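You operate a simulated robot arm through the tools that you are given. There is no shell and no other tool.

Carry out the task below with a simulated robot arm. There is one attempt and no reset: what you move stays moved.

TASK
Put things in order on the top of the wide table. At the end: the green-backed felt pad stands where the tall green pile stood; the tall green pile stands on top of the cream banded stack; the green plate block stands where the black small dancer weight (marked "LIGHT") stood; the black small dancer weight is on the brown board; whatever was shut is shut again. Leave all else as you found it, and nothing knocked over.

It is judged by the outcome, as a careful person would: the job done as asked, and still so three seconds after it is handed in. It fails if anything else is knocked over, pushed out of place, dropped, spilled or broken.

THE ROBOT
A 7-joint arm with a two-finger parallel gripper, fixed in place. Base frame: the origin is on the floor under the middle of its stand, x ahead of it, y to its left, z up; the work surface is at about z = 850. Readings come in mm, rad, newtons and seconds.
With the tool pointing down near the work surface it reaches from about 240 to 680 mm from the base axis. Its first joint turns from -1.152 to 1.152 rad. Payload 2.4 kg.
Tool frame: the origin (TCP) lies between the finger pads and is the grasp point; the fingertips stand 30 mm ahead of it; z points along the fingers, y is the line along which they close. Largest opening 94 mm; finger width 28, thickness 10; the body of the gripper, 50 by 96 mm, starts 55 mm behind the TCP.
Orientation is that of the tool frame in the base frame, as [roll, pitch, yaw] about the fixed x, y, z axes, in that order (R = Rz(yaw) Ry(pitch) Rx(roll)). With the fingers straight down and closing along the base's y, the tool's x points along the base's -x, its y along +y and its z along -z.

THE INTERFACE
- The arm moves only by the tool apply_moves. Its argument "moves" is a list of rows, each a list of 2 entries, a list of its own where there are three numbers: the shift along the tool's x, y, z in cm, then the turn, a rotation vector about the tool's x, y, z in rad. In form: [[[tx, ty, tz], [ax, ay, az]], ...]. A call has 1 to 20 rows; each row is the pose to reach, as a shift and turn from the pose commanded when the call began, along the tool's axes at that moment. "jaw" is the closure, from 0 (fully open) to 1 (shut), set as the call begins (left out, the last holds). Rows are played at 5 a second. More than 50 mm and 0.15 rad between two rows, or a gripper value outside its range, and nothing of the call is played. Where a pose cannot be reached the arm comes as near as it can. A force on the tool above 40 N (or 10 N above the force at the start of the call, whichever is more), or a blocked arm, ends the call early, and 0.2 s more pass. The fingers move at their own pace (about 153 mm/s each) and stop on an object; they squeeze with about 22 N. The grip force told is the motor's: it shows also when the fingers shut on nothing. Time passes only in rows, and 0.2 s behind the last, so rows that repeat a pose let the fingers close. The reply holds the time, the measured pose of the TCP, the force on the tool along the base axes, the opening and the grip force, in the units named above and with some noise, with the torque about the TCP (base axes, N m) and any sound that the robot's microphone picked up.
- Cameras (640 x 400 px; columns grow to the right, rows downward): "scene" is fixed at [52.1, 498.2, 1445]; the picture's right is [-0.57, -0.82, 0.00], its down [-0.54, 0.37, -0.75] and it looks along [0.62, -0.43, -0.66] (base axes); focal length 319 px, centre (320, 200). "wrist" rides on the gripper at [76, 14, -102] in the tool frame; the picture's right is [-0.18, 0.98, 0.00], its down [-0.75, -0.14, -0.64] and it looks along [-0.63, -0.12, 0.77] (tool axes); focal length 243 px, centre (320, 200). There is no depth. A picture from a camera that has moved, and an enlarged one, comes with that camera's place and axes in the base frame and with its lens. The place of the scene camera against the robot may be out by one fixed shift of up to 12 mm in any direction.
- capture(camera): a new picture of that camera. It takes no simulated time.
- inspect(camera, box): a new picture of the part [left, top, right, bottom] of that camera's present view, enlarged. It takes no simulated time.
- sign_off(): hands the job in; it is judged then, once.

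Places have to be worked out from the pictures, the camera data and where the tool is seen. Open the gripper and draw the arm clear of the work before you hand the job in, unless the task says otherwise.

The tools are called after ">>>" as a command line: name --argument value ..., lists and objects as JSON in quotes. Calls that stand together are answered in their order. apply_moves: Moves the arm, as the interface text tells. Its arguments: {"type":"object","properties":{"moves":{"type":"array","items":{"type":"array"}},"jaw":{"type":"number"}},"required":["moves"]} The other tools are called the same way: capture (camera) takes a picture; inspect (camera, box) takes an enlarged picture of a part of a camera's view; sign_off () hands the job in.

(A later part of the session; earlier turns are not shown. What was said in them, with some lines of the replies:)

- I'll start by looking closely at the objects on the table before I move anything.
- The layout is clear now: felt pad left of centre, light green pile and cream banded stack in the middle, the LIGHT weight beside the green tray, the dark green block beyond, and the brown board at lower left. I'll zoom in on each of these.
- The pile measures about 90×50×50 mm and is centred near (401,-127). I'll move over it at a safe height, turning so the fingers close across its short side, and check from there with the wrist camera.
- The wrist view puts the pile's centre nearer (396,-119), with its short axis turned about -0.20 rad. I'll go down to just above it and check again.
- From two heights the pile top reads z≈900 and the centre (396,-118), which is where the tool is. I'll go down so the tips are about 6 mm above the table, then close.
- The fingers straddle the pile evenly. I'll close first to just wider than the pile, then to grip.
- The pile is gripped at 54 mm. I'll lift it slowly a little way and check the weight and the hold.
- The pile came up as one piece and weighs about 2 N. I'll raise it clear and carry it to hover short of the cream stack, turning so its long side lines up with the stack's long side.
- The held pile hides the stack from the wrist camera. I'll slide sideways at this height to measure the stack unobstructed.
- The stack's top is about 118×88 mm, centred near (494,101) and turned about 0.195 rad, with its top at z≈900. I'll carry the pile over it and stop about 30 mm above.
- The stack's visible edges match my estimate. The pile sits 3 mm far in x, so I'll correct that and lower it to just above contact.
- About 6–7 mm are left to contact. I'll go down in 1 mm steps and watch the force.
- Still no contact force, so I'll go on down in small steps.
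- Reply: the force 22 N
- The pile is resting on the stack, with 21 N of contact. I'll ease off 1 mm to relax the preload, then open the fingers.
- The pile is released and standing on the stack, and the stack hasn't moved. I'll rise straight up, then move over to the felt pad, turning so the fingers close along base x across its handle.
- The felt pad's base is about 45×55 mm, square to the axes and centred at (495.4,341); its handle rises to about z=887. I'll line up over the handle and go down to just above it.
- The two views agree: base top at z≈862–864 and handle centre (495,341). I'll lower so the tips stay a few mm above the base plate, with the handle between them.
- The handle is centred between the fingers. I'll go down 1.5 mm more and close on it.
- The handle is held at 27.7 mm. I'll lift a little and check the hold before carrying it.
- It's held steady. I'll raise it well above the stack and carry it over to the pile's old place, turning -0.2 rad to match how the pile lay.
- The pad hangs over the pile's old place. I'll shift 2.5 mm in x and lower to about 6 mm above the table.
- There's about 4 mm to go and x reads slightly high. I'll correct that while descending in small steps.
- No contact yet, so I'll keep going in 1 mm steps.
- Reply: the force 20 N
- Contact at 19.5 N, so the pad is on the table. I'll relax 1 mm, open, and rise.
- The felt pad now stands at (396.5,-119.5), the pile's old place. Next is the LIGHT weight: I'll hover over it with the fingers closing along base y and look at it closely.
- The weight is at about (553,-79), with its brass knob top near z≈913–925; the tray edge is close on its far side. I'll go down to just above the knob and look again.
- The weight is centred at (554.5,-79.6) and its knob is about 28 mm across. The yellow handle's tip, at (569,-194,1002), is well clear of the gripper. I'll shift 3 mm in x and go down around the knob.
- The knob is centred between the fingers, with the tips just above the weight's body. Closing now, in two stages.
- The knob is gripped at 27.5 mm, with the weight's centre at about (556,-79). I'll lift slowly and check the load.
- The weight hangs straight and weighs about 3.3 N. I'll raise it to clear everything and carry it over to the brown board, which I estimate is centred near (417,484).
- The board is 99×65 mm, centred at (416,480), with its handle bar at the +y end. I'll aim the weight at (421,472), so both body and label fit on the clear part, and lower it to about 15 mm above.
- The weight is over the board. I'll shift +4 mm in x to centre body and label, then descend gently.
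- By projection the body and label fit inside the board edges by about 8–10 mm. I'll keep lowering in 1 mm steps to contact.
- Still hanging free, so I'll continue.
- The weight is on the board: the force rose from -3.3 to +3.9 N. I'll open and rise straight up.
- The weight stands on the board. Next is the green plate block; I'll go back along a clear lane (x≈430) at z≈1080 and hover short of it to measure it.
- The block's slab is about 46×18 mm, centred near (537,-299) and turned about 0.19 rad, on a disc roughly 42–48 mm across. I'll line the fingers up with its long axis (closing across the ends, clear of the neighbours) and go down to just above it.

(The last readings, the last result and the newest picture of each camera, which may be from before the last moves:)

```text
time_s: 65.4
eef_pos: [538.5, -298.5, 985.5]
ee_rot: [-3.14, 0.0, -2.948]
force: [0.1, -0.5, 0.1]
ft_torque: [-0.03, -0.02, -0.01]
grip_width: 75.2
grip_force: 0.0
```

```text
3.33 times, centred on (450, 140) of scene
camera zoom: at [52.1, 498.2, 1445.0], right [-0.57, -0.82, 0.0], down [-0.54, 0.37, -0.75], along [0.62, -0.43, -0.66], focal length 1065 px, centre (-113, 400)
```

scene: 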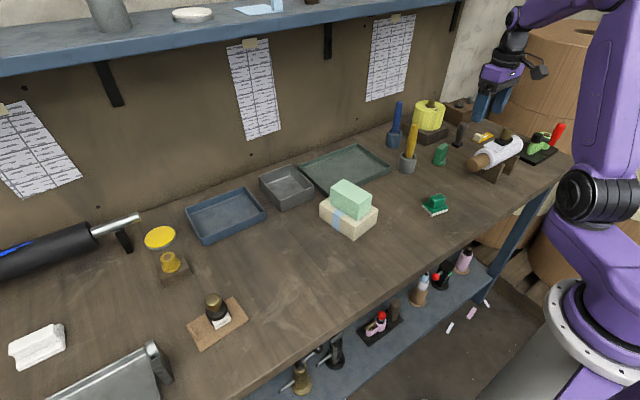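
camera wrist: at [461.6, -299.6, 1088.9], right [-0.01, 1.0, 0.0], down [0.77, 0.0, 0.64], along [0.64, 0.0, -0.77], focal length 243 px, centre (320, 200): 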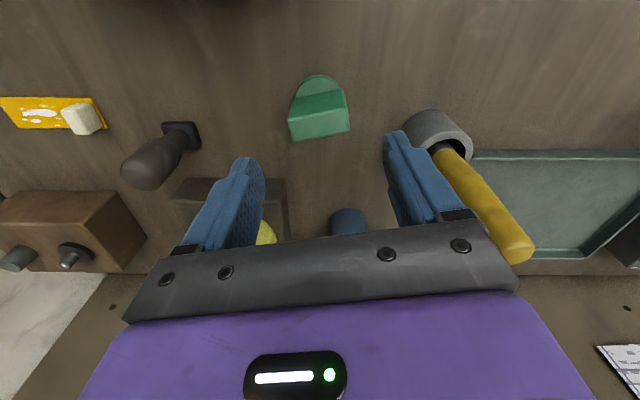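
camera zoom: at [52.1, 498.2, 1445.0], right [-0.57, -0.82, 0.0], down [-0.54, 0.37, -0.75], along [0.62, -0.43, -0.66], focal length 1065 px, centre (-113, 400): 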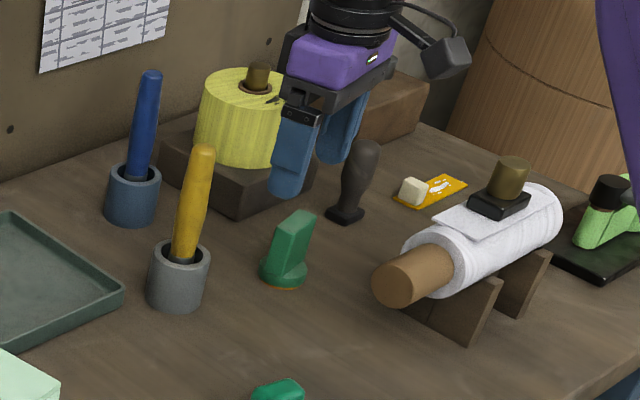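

The second view confirms the slab centre (537,-299), upright, top at z≈910. I'll shift about 2 mm and go down so the tips stay above the disc.

>>> apply_moves --moves '[[[0.18, 0, 2.0], [0, 0, -0.005]], [[0.18, 0, 4.0], [0, 0, -0.005]], [[0.18, 0, 6.0], [0, 0, -0.005]], [[0.18, 0, 7.6], [0, 0, -0.005]], [[0.18, 0, 8.5], [0, 0, -0.005]], [[0.18, 0, 8.5], [0, 0, -0.005]]]' --jaw 0.2

>>> capture --camera "wrist"

>>> inspect --camera "scene" --box '[380, 80, 520, 200]'

```text
time_s: 66.8
eef_pos: [535.0, -300.9, 902.8]
ee_rot: [-3.141, 0.001, -2.945]
force: [-1.0, -0.4, 0.8]
ft_torque: [0.02, -0.02, -0.02]
grip_width: 75.2
grip_force: 0.0
```

```text
taken
camera wrist: at [459.0, -301.6, 1006.3], right [-0.01, 1.0, 0.0], down [0.77, 0.01, 0.64], along [0.64, 0.01, -0.77], focal length 243 px, centre (320, 200)
```

wrist: 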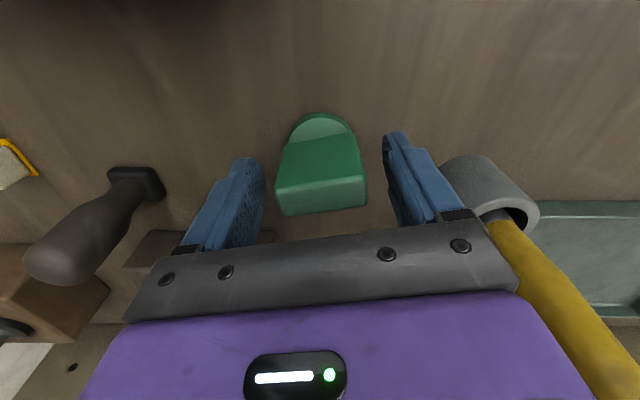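

```text
3.33 times, centred on (450, 140) of scene
camera zoom: at [52.1, 498.2, 1445.0], right [-0.57, -0.82, 0.0], down [-0.54, 0.37, -0.75], along [0.62, -0.43, -0.66], focal length 1065 px, centre (-113, 400)
```

zoom: 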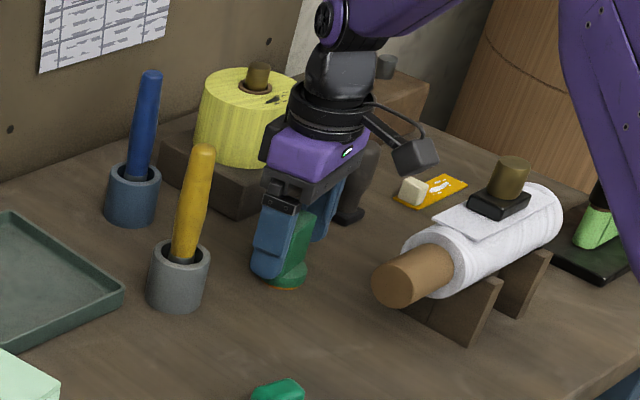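

The slab is centred between the fingers. I'll go down 2 mm more and close in two stages.

>>> apply_moves --moves '[[[0, 0, 0.2], [0, 0, 0]], [[0, 0, 0.2], [0, 0, 0]]]' --jaw 0.43

>>> apply_moves --moves '[[[0, 0, 0], [0, 0, 0]], [[0, 0, 0], [0, 0, 0]], [[0, 0, 0], [0, 0, 0]]]' --jaw 1

>>> inspect --camera "wrist" --box '[200, 60, 440, 250]'

>>> inspect --camera "scene" --box '[400, 110, 480, 190]'

```text
time_s: 67.4
eef_pos: [535.8, -300.0, 903.0]
ee_rot: [3.141, -0.001, -2.945]
force: [0.3, 0.4, -0.8]
ft_torque: [0.02, 0.0, 0.0]
grip_width: 53.7
grip_force: 0.0
```

```text
time_s: 68.2
eef_pos: [533.9, -301.7, 901.9]
ee_rot: [-3.141, 0.001, -2.943]
force: [1.1, 0.0, -0.4]
ft_torque: [-0.01, 0.01, 0.01]
grip_width: 49.2
grip_force: 21.9
```

```text
2.11 times, centred on (320, 155) of wrist
camera zoom: at [458.5, -301.8, 1004.6], right [-0.01, 1.0, 0.0], down [0.77, 0.01, 0.64], along [0.64, 0.01, -0.77], focal length 511 px, centre (320, 295)
```

zoom: 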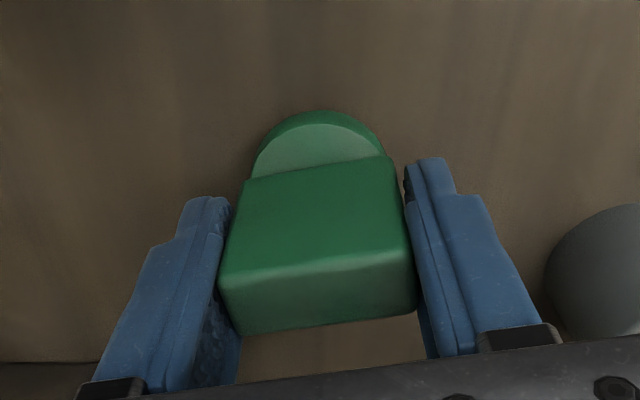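

```text
5.00 times, centred on (440, 150) of scene
camera zoom: at [52.1, 498.2, 1445.0], right [-0.57, -0.82, 0.0], down [-0.54, 0.37, -0.75], along [0.62, -0.43, -0.66], focal length 1597 px, centre (-280, 450)
```

zoom: 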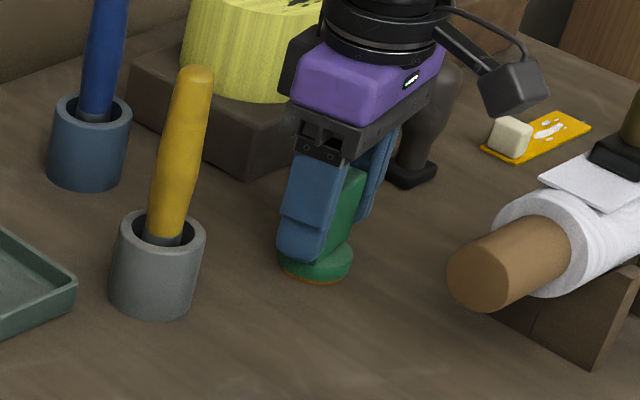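

The slab is gripped at 49 mm. I'll lift slowly and check.

>>> apply_moves --moves '[[[0, 0, -0.3], [0, 0, 0]], [[0, 0, -0.8], [0, 0, 0]], [[0, 0, -1.6], [0, 0, 0]], [[0, 0, -3.0], [0, 0, 0]], [[0, 0, -3.0], [0, 0, 0]]]'

>>> inspect --camera "wrist" --box '[200, 60, 440, 250]'

>>> inspect --camera "scene" --box '[400, 100, 480, 190]'

```text
time_s: 69.4
eef_pos: [534.2, -301.3, 931.2]
ee_rot: [3.141, 0.0, -2.944]
force: [0.0, 0.2, -0.9]
ft_torque: [-0.02, 0.02, 0.0]
grip_width: 49.4
grip_force: 21.9
```

```text
2.11 times, centred on (320, 155) of wrist
camera zoom: at [457.1, -301.4, 1034.5], right [-0.01, 1.0, 0.0], down [0.77, 0.01, 0.64], along [0.64, 0.01, -0.77], focal length 511 px, centre (320, 295)
```

zoom: 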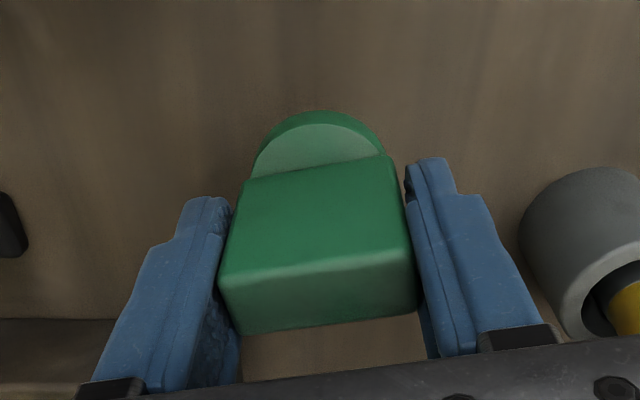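

```text
4.44 times, centred on (440, 145) of scene
camera zoom: at [52.1, 498.2, 1445.0], right [-0.57, -0.82, 0.0], down [-0.54, 0.37, -0.75], along [0.62, -0.43, -0.66], focal length 1420 px, centre (-213, 444)
```

zoom: 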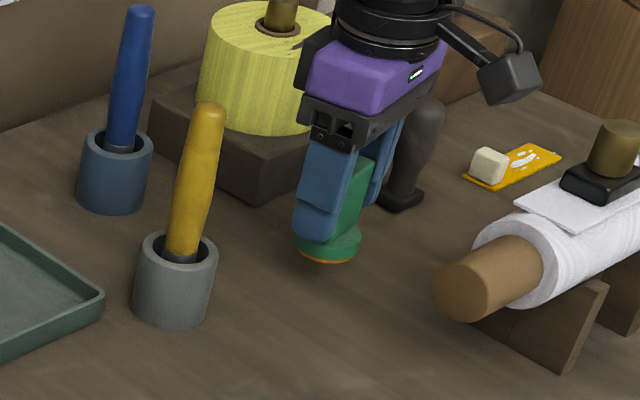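

It's held upright and steady. I'll raise it above the yellow handle's height, skirt around it on the near side, and hover over the weight's old place at (556,-79).

>>> apply_moves --moves '[[[0, 0, -4.0], [0, 0, 0]], [[0, 0, -8.0], [0, 0, 0]], [[0, 0, -12.0], [0, 0, 0]], [[0, 0, -16.0], [0, 0, 0]], [[1.44, 3.73, -16.0], [0, 0, 0]], [[2.87, 7.46, -16.0], [0, 0, 0]], [[4.31, 11.19, -16.0], [0, 0, 0]], [[1.63, 13.74, -16.0], [0, 0, 0.05]], [[-1.05, 16.29, -16.0], [0, 0, 0.1]], [[-3.72, 18.84, -16.0], [0, 0, 0.15]], [[-6.4, 21.39, -16.0], [0, 0, 0.196]], [[-6.4, 21.39, -12.0], [0, 0, 0.196]], [[-6.4, 21.39, -8.0], [0, 0, 0.196]], [[-6.4, 21.39, -5.0], [0, 0, 0.196]], [[-6.4, 21.39, -5.0], [0, 0, 0.196]]]'

>>> capture --camera "wrist"

>>> inspect --camera "scene" --box '[340, 90, 450, 210]'

```text
time_s: 72.6
eef_pos: [557.0, -81.0, 981.6]
ee_rot: [3.142, 0.0, -3.141]
force: [-0.6, -0.3, -0.1]
ft_torque: [-0.01, 0.01, 0.0]
grip_width: 49.2
grip_force: 21.8
```

```text
taken
camera wrist: at [480.7, -66.3, 1084.6], right [0.18, 0.98, 0.0], down [0.75, -0.14, 0.64], along [0.63, -0.12, -0.77], focal length 243 px, centre (320, 200)
```

wrist: 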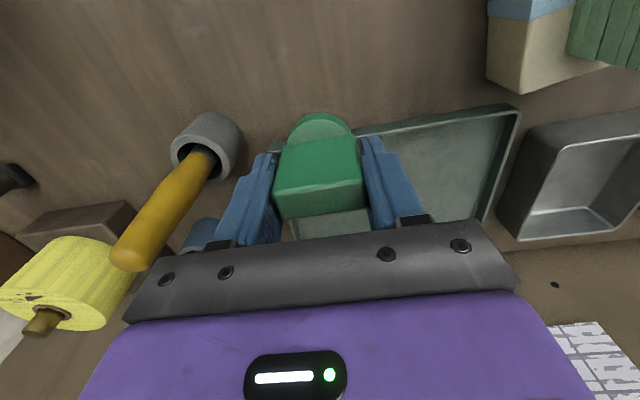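

```text
3.33 times, centred on (395, 150) of scene
camera zoom: at [52.1, 498.2, 1445.0], right [-0.57, -0.82, 0.0], down [-0.54, 0.37, -0.75], along [0.62, -0.43, -0.66], focal length 1065 px, centre (70, 367)
```

zoom: 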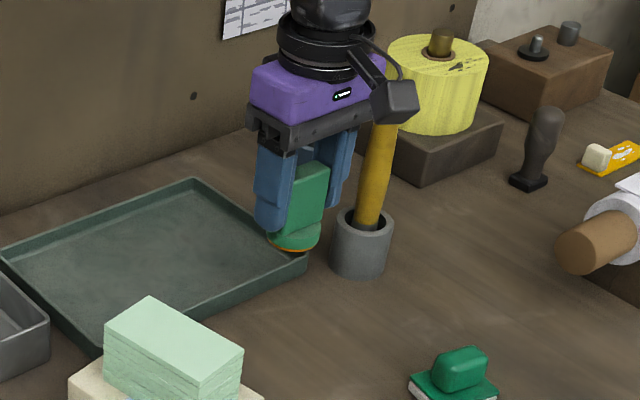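

It's over the target, about 2 mm off in x and y. I'll correct that and lower to about 8 mm above the table.

>>> apply_moves --moves '[[[0.18, 0.14, 2.0], [0, 0, 0]], [[0.18, 0.14, 4.0], [0, 0, 0]], [[0.18, 0.14, 5.8], [0, 0, 0]], [[0.18, 0.14, 6.8], [0, 0, 0]], [[0.18, 0.14, 7.2], [0, 0, 0]], [[0.18, 0.14, 7.2], [0, 0, 0]]]'

>>> capture --camera "wrist"

>>> inspect --camera "scene" --box '[350, 120, 430, 200]'

```text
time_s: 74.0
eef_pos: [554.3, -77.1, 910.0]
ee_rot: [3.141, 0.0, -3.141]
force: [0.6, 0.0, -0.3]
ft_torque: [0.02, 0.02, 0.02]
grip_width: 49.0
grip_force: 21.8
```

```text
taken
camera wrist: at [479.3, -63.0, 1012.9], right [0.18, 0.98, 0.0], down [0.75, -0.14, 0.64], along [0.63, -0.12, -0.77], focal length 243 px, centre (320, 200)
```

wrist: 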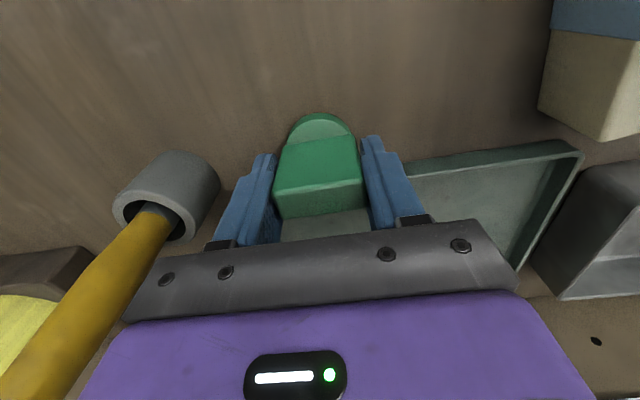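

```text
5.00 times, centred on (390, 160) of scene
camera zoom: at [52.1, 498.2, 1445.0], right [-0.57, -0.82, 0.0], down [-0.54, 0.37, -0.75], along [0.62, -0.43, -0.66], focal length 1597 px, centre (-30, 400)
```

zoom: 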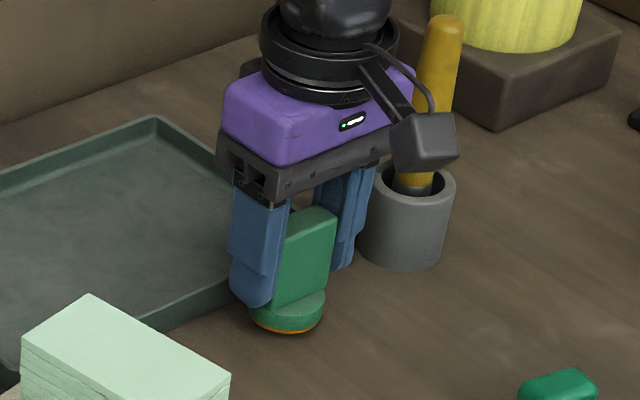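

y is about 1.5 mm high. I'll correct that while stepping down toward contact.

>>> apply_moves --moves '[[[0, -0.08, 0.1], [0, 0, 0]], [[0, -0.15, 0.2], [0, 0, 0]], [[0, -0.15, 0.3], [0, 0, 0]], [[0, -0.15, 0.4], [0, 0, 0]], [[0, -0.15, 0.5], [0, 0, 0]], [[0, -0.15, 0.5], [0, 0, 0]]]'

>>> apply_moves --moves '[[[0, 0, 0.1], [0, 0, 0]], [[0, 0, 0.1], [0, 0, 0]]]'

>>> apply_moves --moves '[[[0, 0, 0.1], [0, 0, 0]], [[0, 0, 0.1], [0, 0, 0]]]'

```text
time_s: 75.4
eef_pos: [554.9, -79.0, 904.0]
ee_rot: [-3.142, 0.003, 3.141]
force: [-0.2, -0.1, -1.1]
ft_torque: [0.0, -0.02, -0.01]
grip_width: 49.1
grip_force: 22.1
```

```text
time_s: 76.0
eef_pos: [554.6, -79.1, 904.5]
ee_rot: [-3.141, 0.001, -3.141]
force: [-0.4, 0.5, -1.0]
ft_torque: [0.02, -0.02, -0.01]
grip_width: 49.1
grip_force: 21.7
```

```text
time_s: 76.6
eef_pos: [554.6, -79.0, 903.1]
ee_rot: [3.142, 0.001, 3.139]
force: [-0.2, -0.9, -1.1]
ft_torque: [0.02, 0.01, 0.0]
grip_width: 49.5
grip_force: 22.1
```

No contact yet, so I'll carry on in 1 mm steps.

>>> apply_moves --moves '[[[0, 0, 0.1], [0, 0, 0]], [[0, 0, 0.1], [0, 0, 0]]]'

>>> apply_moves --moves '[[[0, 0, 0.1], [0, 0, 0]], [[0, 0, 0.1], [0, 0, 0]]]'

```text
time_s: 77.2
eef_pos: [555.0, -78.8, 900.3]
ee_rot: [-3.14, 0.0, 3.141]
force: [0.5, 0.4, -0.6]
ft_torque: [0.0, 0.0, 0.03]
grip_width: 49.3
grip_force: 21.9
```

```text
time_s: 77.8
eef_pos: [555.1, -79.2, 901.0]
ee_rot: [3.142, 0.001, -3.141]
force: [-5.2, -1.0, 12.5]
ft_torque: [-0.1, 0.08, -0.05]
grip_width: 49.4
grip_force: 22.3
```

Contact at 12.5 N, so the block is on the table. I'll relax slightly and open.

>>> apply_moves --moves '[[[0, 0, -0.06], [0, 0, 0]], [[0, 0, -0.06], [0, 0, 0]]]'

>>> apply_moves --moves '[[[0, 0, 0], [0, 0, 0]], [[0, 0, 0], [0, 0, 0]], [[0, 0, 0], [0, 0, 0]]]' --jaw 0.25

>>> inspect --camera "wrist" --box '[200, 60, 440, 250]'

>>> inspect --camera "scene" --box '[350, 120, 430, 200]'

```text
time_s: 78.4
eef_pos: [555.2, -78.1, 901.3]
ee_rot: [3.141, -0.001, 3.141]
force: [-3.3, 1.1, 9.7]
ft_torque: [-0.05, 0.1, 0.0]
grip_width: 49.2
grip_force: 22.1
```

```text
time_s: 79.2
eef_pos: [555.5, -79.3, 900.5]
ee_rot: [-3.141, 0.0, -3.141]
force: [0.0, 0.3, -0.1]
ft_torque: [-0.01, -0.05, 0.0]
grip_width: 70.6
grip_force: 0.1
```

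```text
2.11 times, centred on (320, 155) of wrist
camera zoom: at [480.0, -64.9, 1004.0], right [0.18, 0.98, 0.0], down [0.75, -0.14, 0.64], along [0.63, -0.12, -0.77], focal length 511 px, centre (320, 295)
```

zoom: 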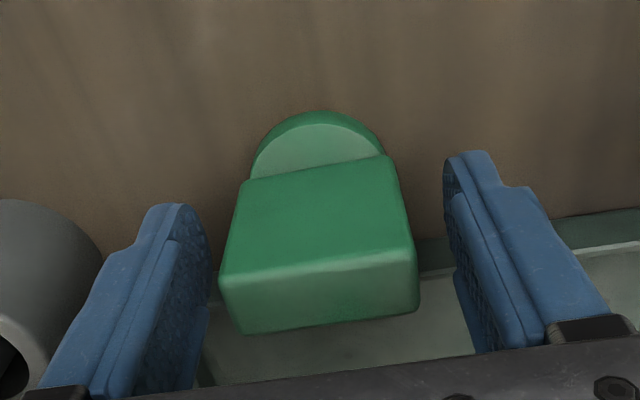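

```text
5.00 times, centred on (390, 160) of scene
camera zoom: at [52.1, 498.2, 1445.0], right [-0.57, -0.82, 0.0], down [-0.54, 0.37, -0.75], along [0.62, -0.43, -0.66], focal length 1597 px, centre (-30, 400)
```

zoom: 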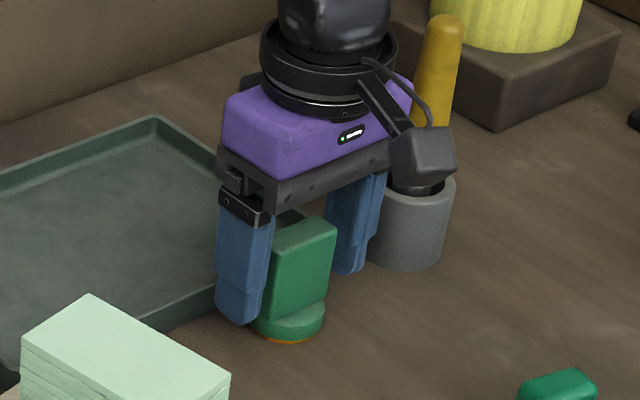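

It's released and standing upright. I'll rise straight up, then draw the arm back toward the base, clear of the work.

>>> apply_moves --moves '[[[0, 0, -1.5], [0, 0, 0]], [[0, 0, -4.5], [0, 0, 0]], [[0, 0, -8.5], [0, 0, 0]], [[0, 0, -12.5], [0, 0, 0]], [[0, 0, -16.5], [0, 0, 0]], [[0, 0, -20.5], [0, 0, 0]], [[3, 0, -23], [0, 0, 0]], [[6.5, 0, -24], [0, 0, 0]], [[10, 0, -24], [0, 0, 0]], [[13, 0, -24], [0, 0, 0]], [[13, 0, -24], [0, 0, 0]]]'

>>> capture --camera "wrist"

>>> capture --camera "scene"

>>> inspect --camera "scene" --box '[300, 90, 500, 250]'

>>> inspect --camera "scene" --box '[120, 180, 320, 360]'

```text
time_s: 81.6
eef_pos: [421.9, -78.7, 1139.2]
ee_rot: [3.141, 0.0, 3.141]
force: [-0.7, 0.0, -0.4]
ft_torque: [-0.02, -0.01, 0.02]
grip_width: 70.3
grip_force: 0.0
```

```text
taken
camera wrist: at [347.7, -64.7, 1242.2], right [0.18, 0.98, 0.0], down [0.75, -0.14, 0.64], along [0.63, -0.12, -0.77], focal length 243 px, centre (320, 200)
```

wrist: 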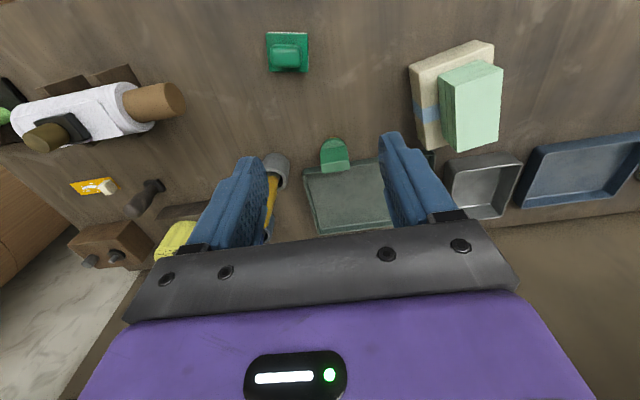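

```text
taken
```

scene: 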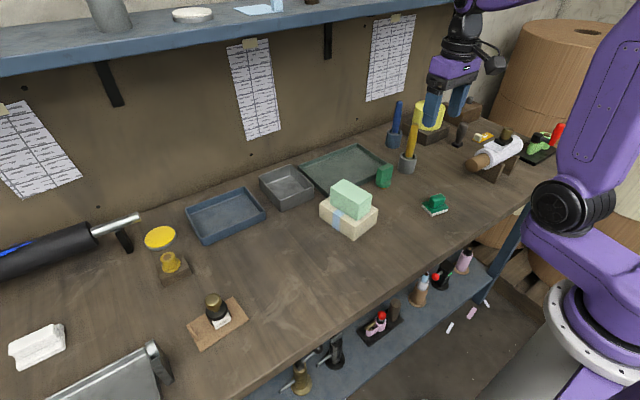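

```text
2.50 times, centred on (400, 170) of scene
camera zoom: at [52.1, 498.2, 1445.0], right [-0.57, -0.82, 0.0], down [-0.54, 0.37, -0.75], along [0.62, -0.43, -0.66], focal length 798 px, centre (120, 275)
```

zoom: 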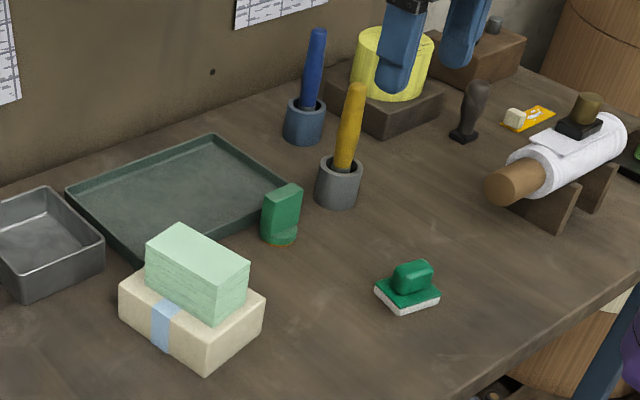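

```text
2.22 times, centred on (220, 270) of scene
camera zoom: at [52.1, 498.2, 1445.0], right [-0.57, -0.82, 0.0], down [-0.54, 0.37, -0.75], along [0.62, -0.43, -0.66], focal length 710 px, centre (542, 44)
```

zoom: 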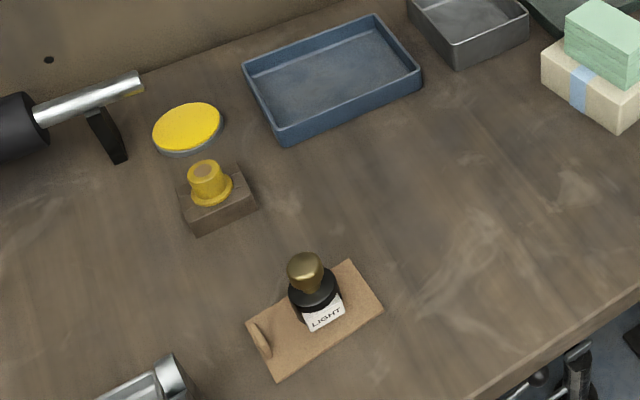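

All four pieces are where they should be, and the tray, cups, board and stack look unchanged; I opened nothing, so nothing needs shutting. I'll open the gripper fully, wait a moment, and look once more before handing in.

>>> apply_moves --moves '[[[1, 0, 0], [0, 0, 0]], [[2, 0, -1], [0, 0, 0]], [[2, 0, -1], [0, 0, 0]], [[2, 0, -1], [0, 0, 0]], [[2, 0, -1], [0, 0, 0]], [[2, 0, -1], [0, 0, 0]]]' --jaw 0

>>> inspect --camera "scene" --box '[300, 110, 480, 250]'

>>> capture --camera "scene"

```text
time_s: 83.0
eef_pos: [402.2, -77.4, 1149.9]
ee_rot: [-3.141, 0.001, 3.141]
force: [-0.2, -0.1, 0.5]
ft_torque: [-0.01, -0.03, -0.01]
grip_width: 94.3
grip_force: 0.1
```

```text
2.86 times, centred on (390, 180) of scene
camera zoom: at [52.1, 498.2, 1445.0], right [-0.57, -0.82, 0.0], down [-0.54, 0.37, -0.75], along [0.62, -0.43, -0.66], focal length 912 px, centre (120, 257)
```

zoom: 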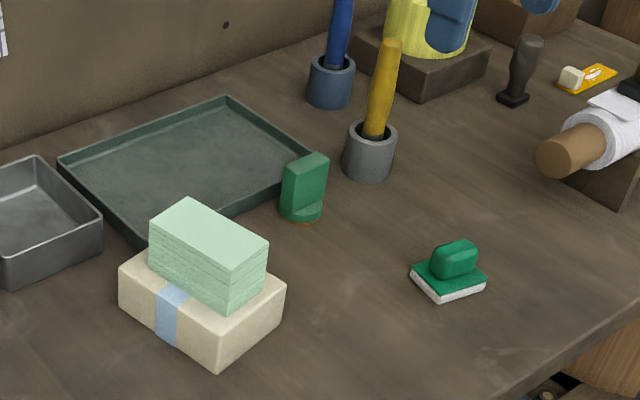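

```text
taken
```

scene: 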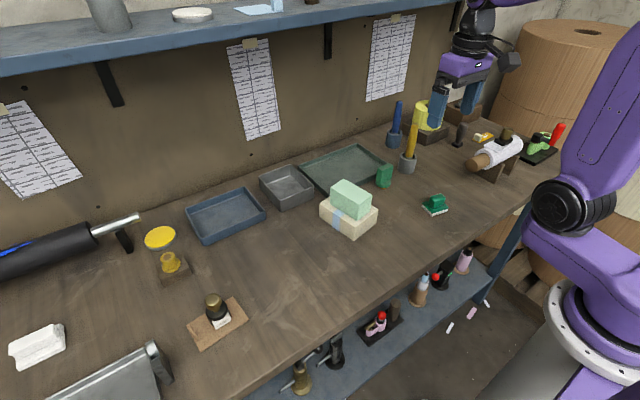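

Everything is standing and stable, the gripper is open, and the arm is clear of the work. Handing in the job.

>>> sign_off

```text
The job is handed in.
```

The job is done and handed in, and in the last pictures everything was standing and stable. I haven't had the judged result back.

- **Tall green pile:** it stands on top of the cream banded stack, lined up with the stack's long side. The stack did not move.
- **Green-backed felt pad:** it stands where the pile stood, within a couple of millimetres.
- **Black small dancer weight ("LIGHT"):** it stands on the brown board, with body and label inside the edges and clear of the handle bar.
- **Green plate block:** it stands where the weight stood, by my estimate about 10 mm from the green tray. I took the dark green upright piece on the round base to be this block, as nothing else on the table fitted the name.

I opened nothing, so nothing needed shutting again. The trays, cups and tools I passed looked unchanged, and nothing was knocked over. The gripper is open and the arm is drawn clear.
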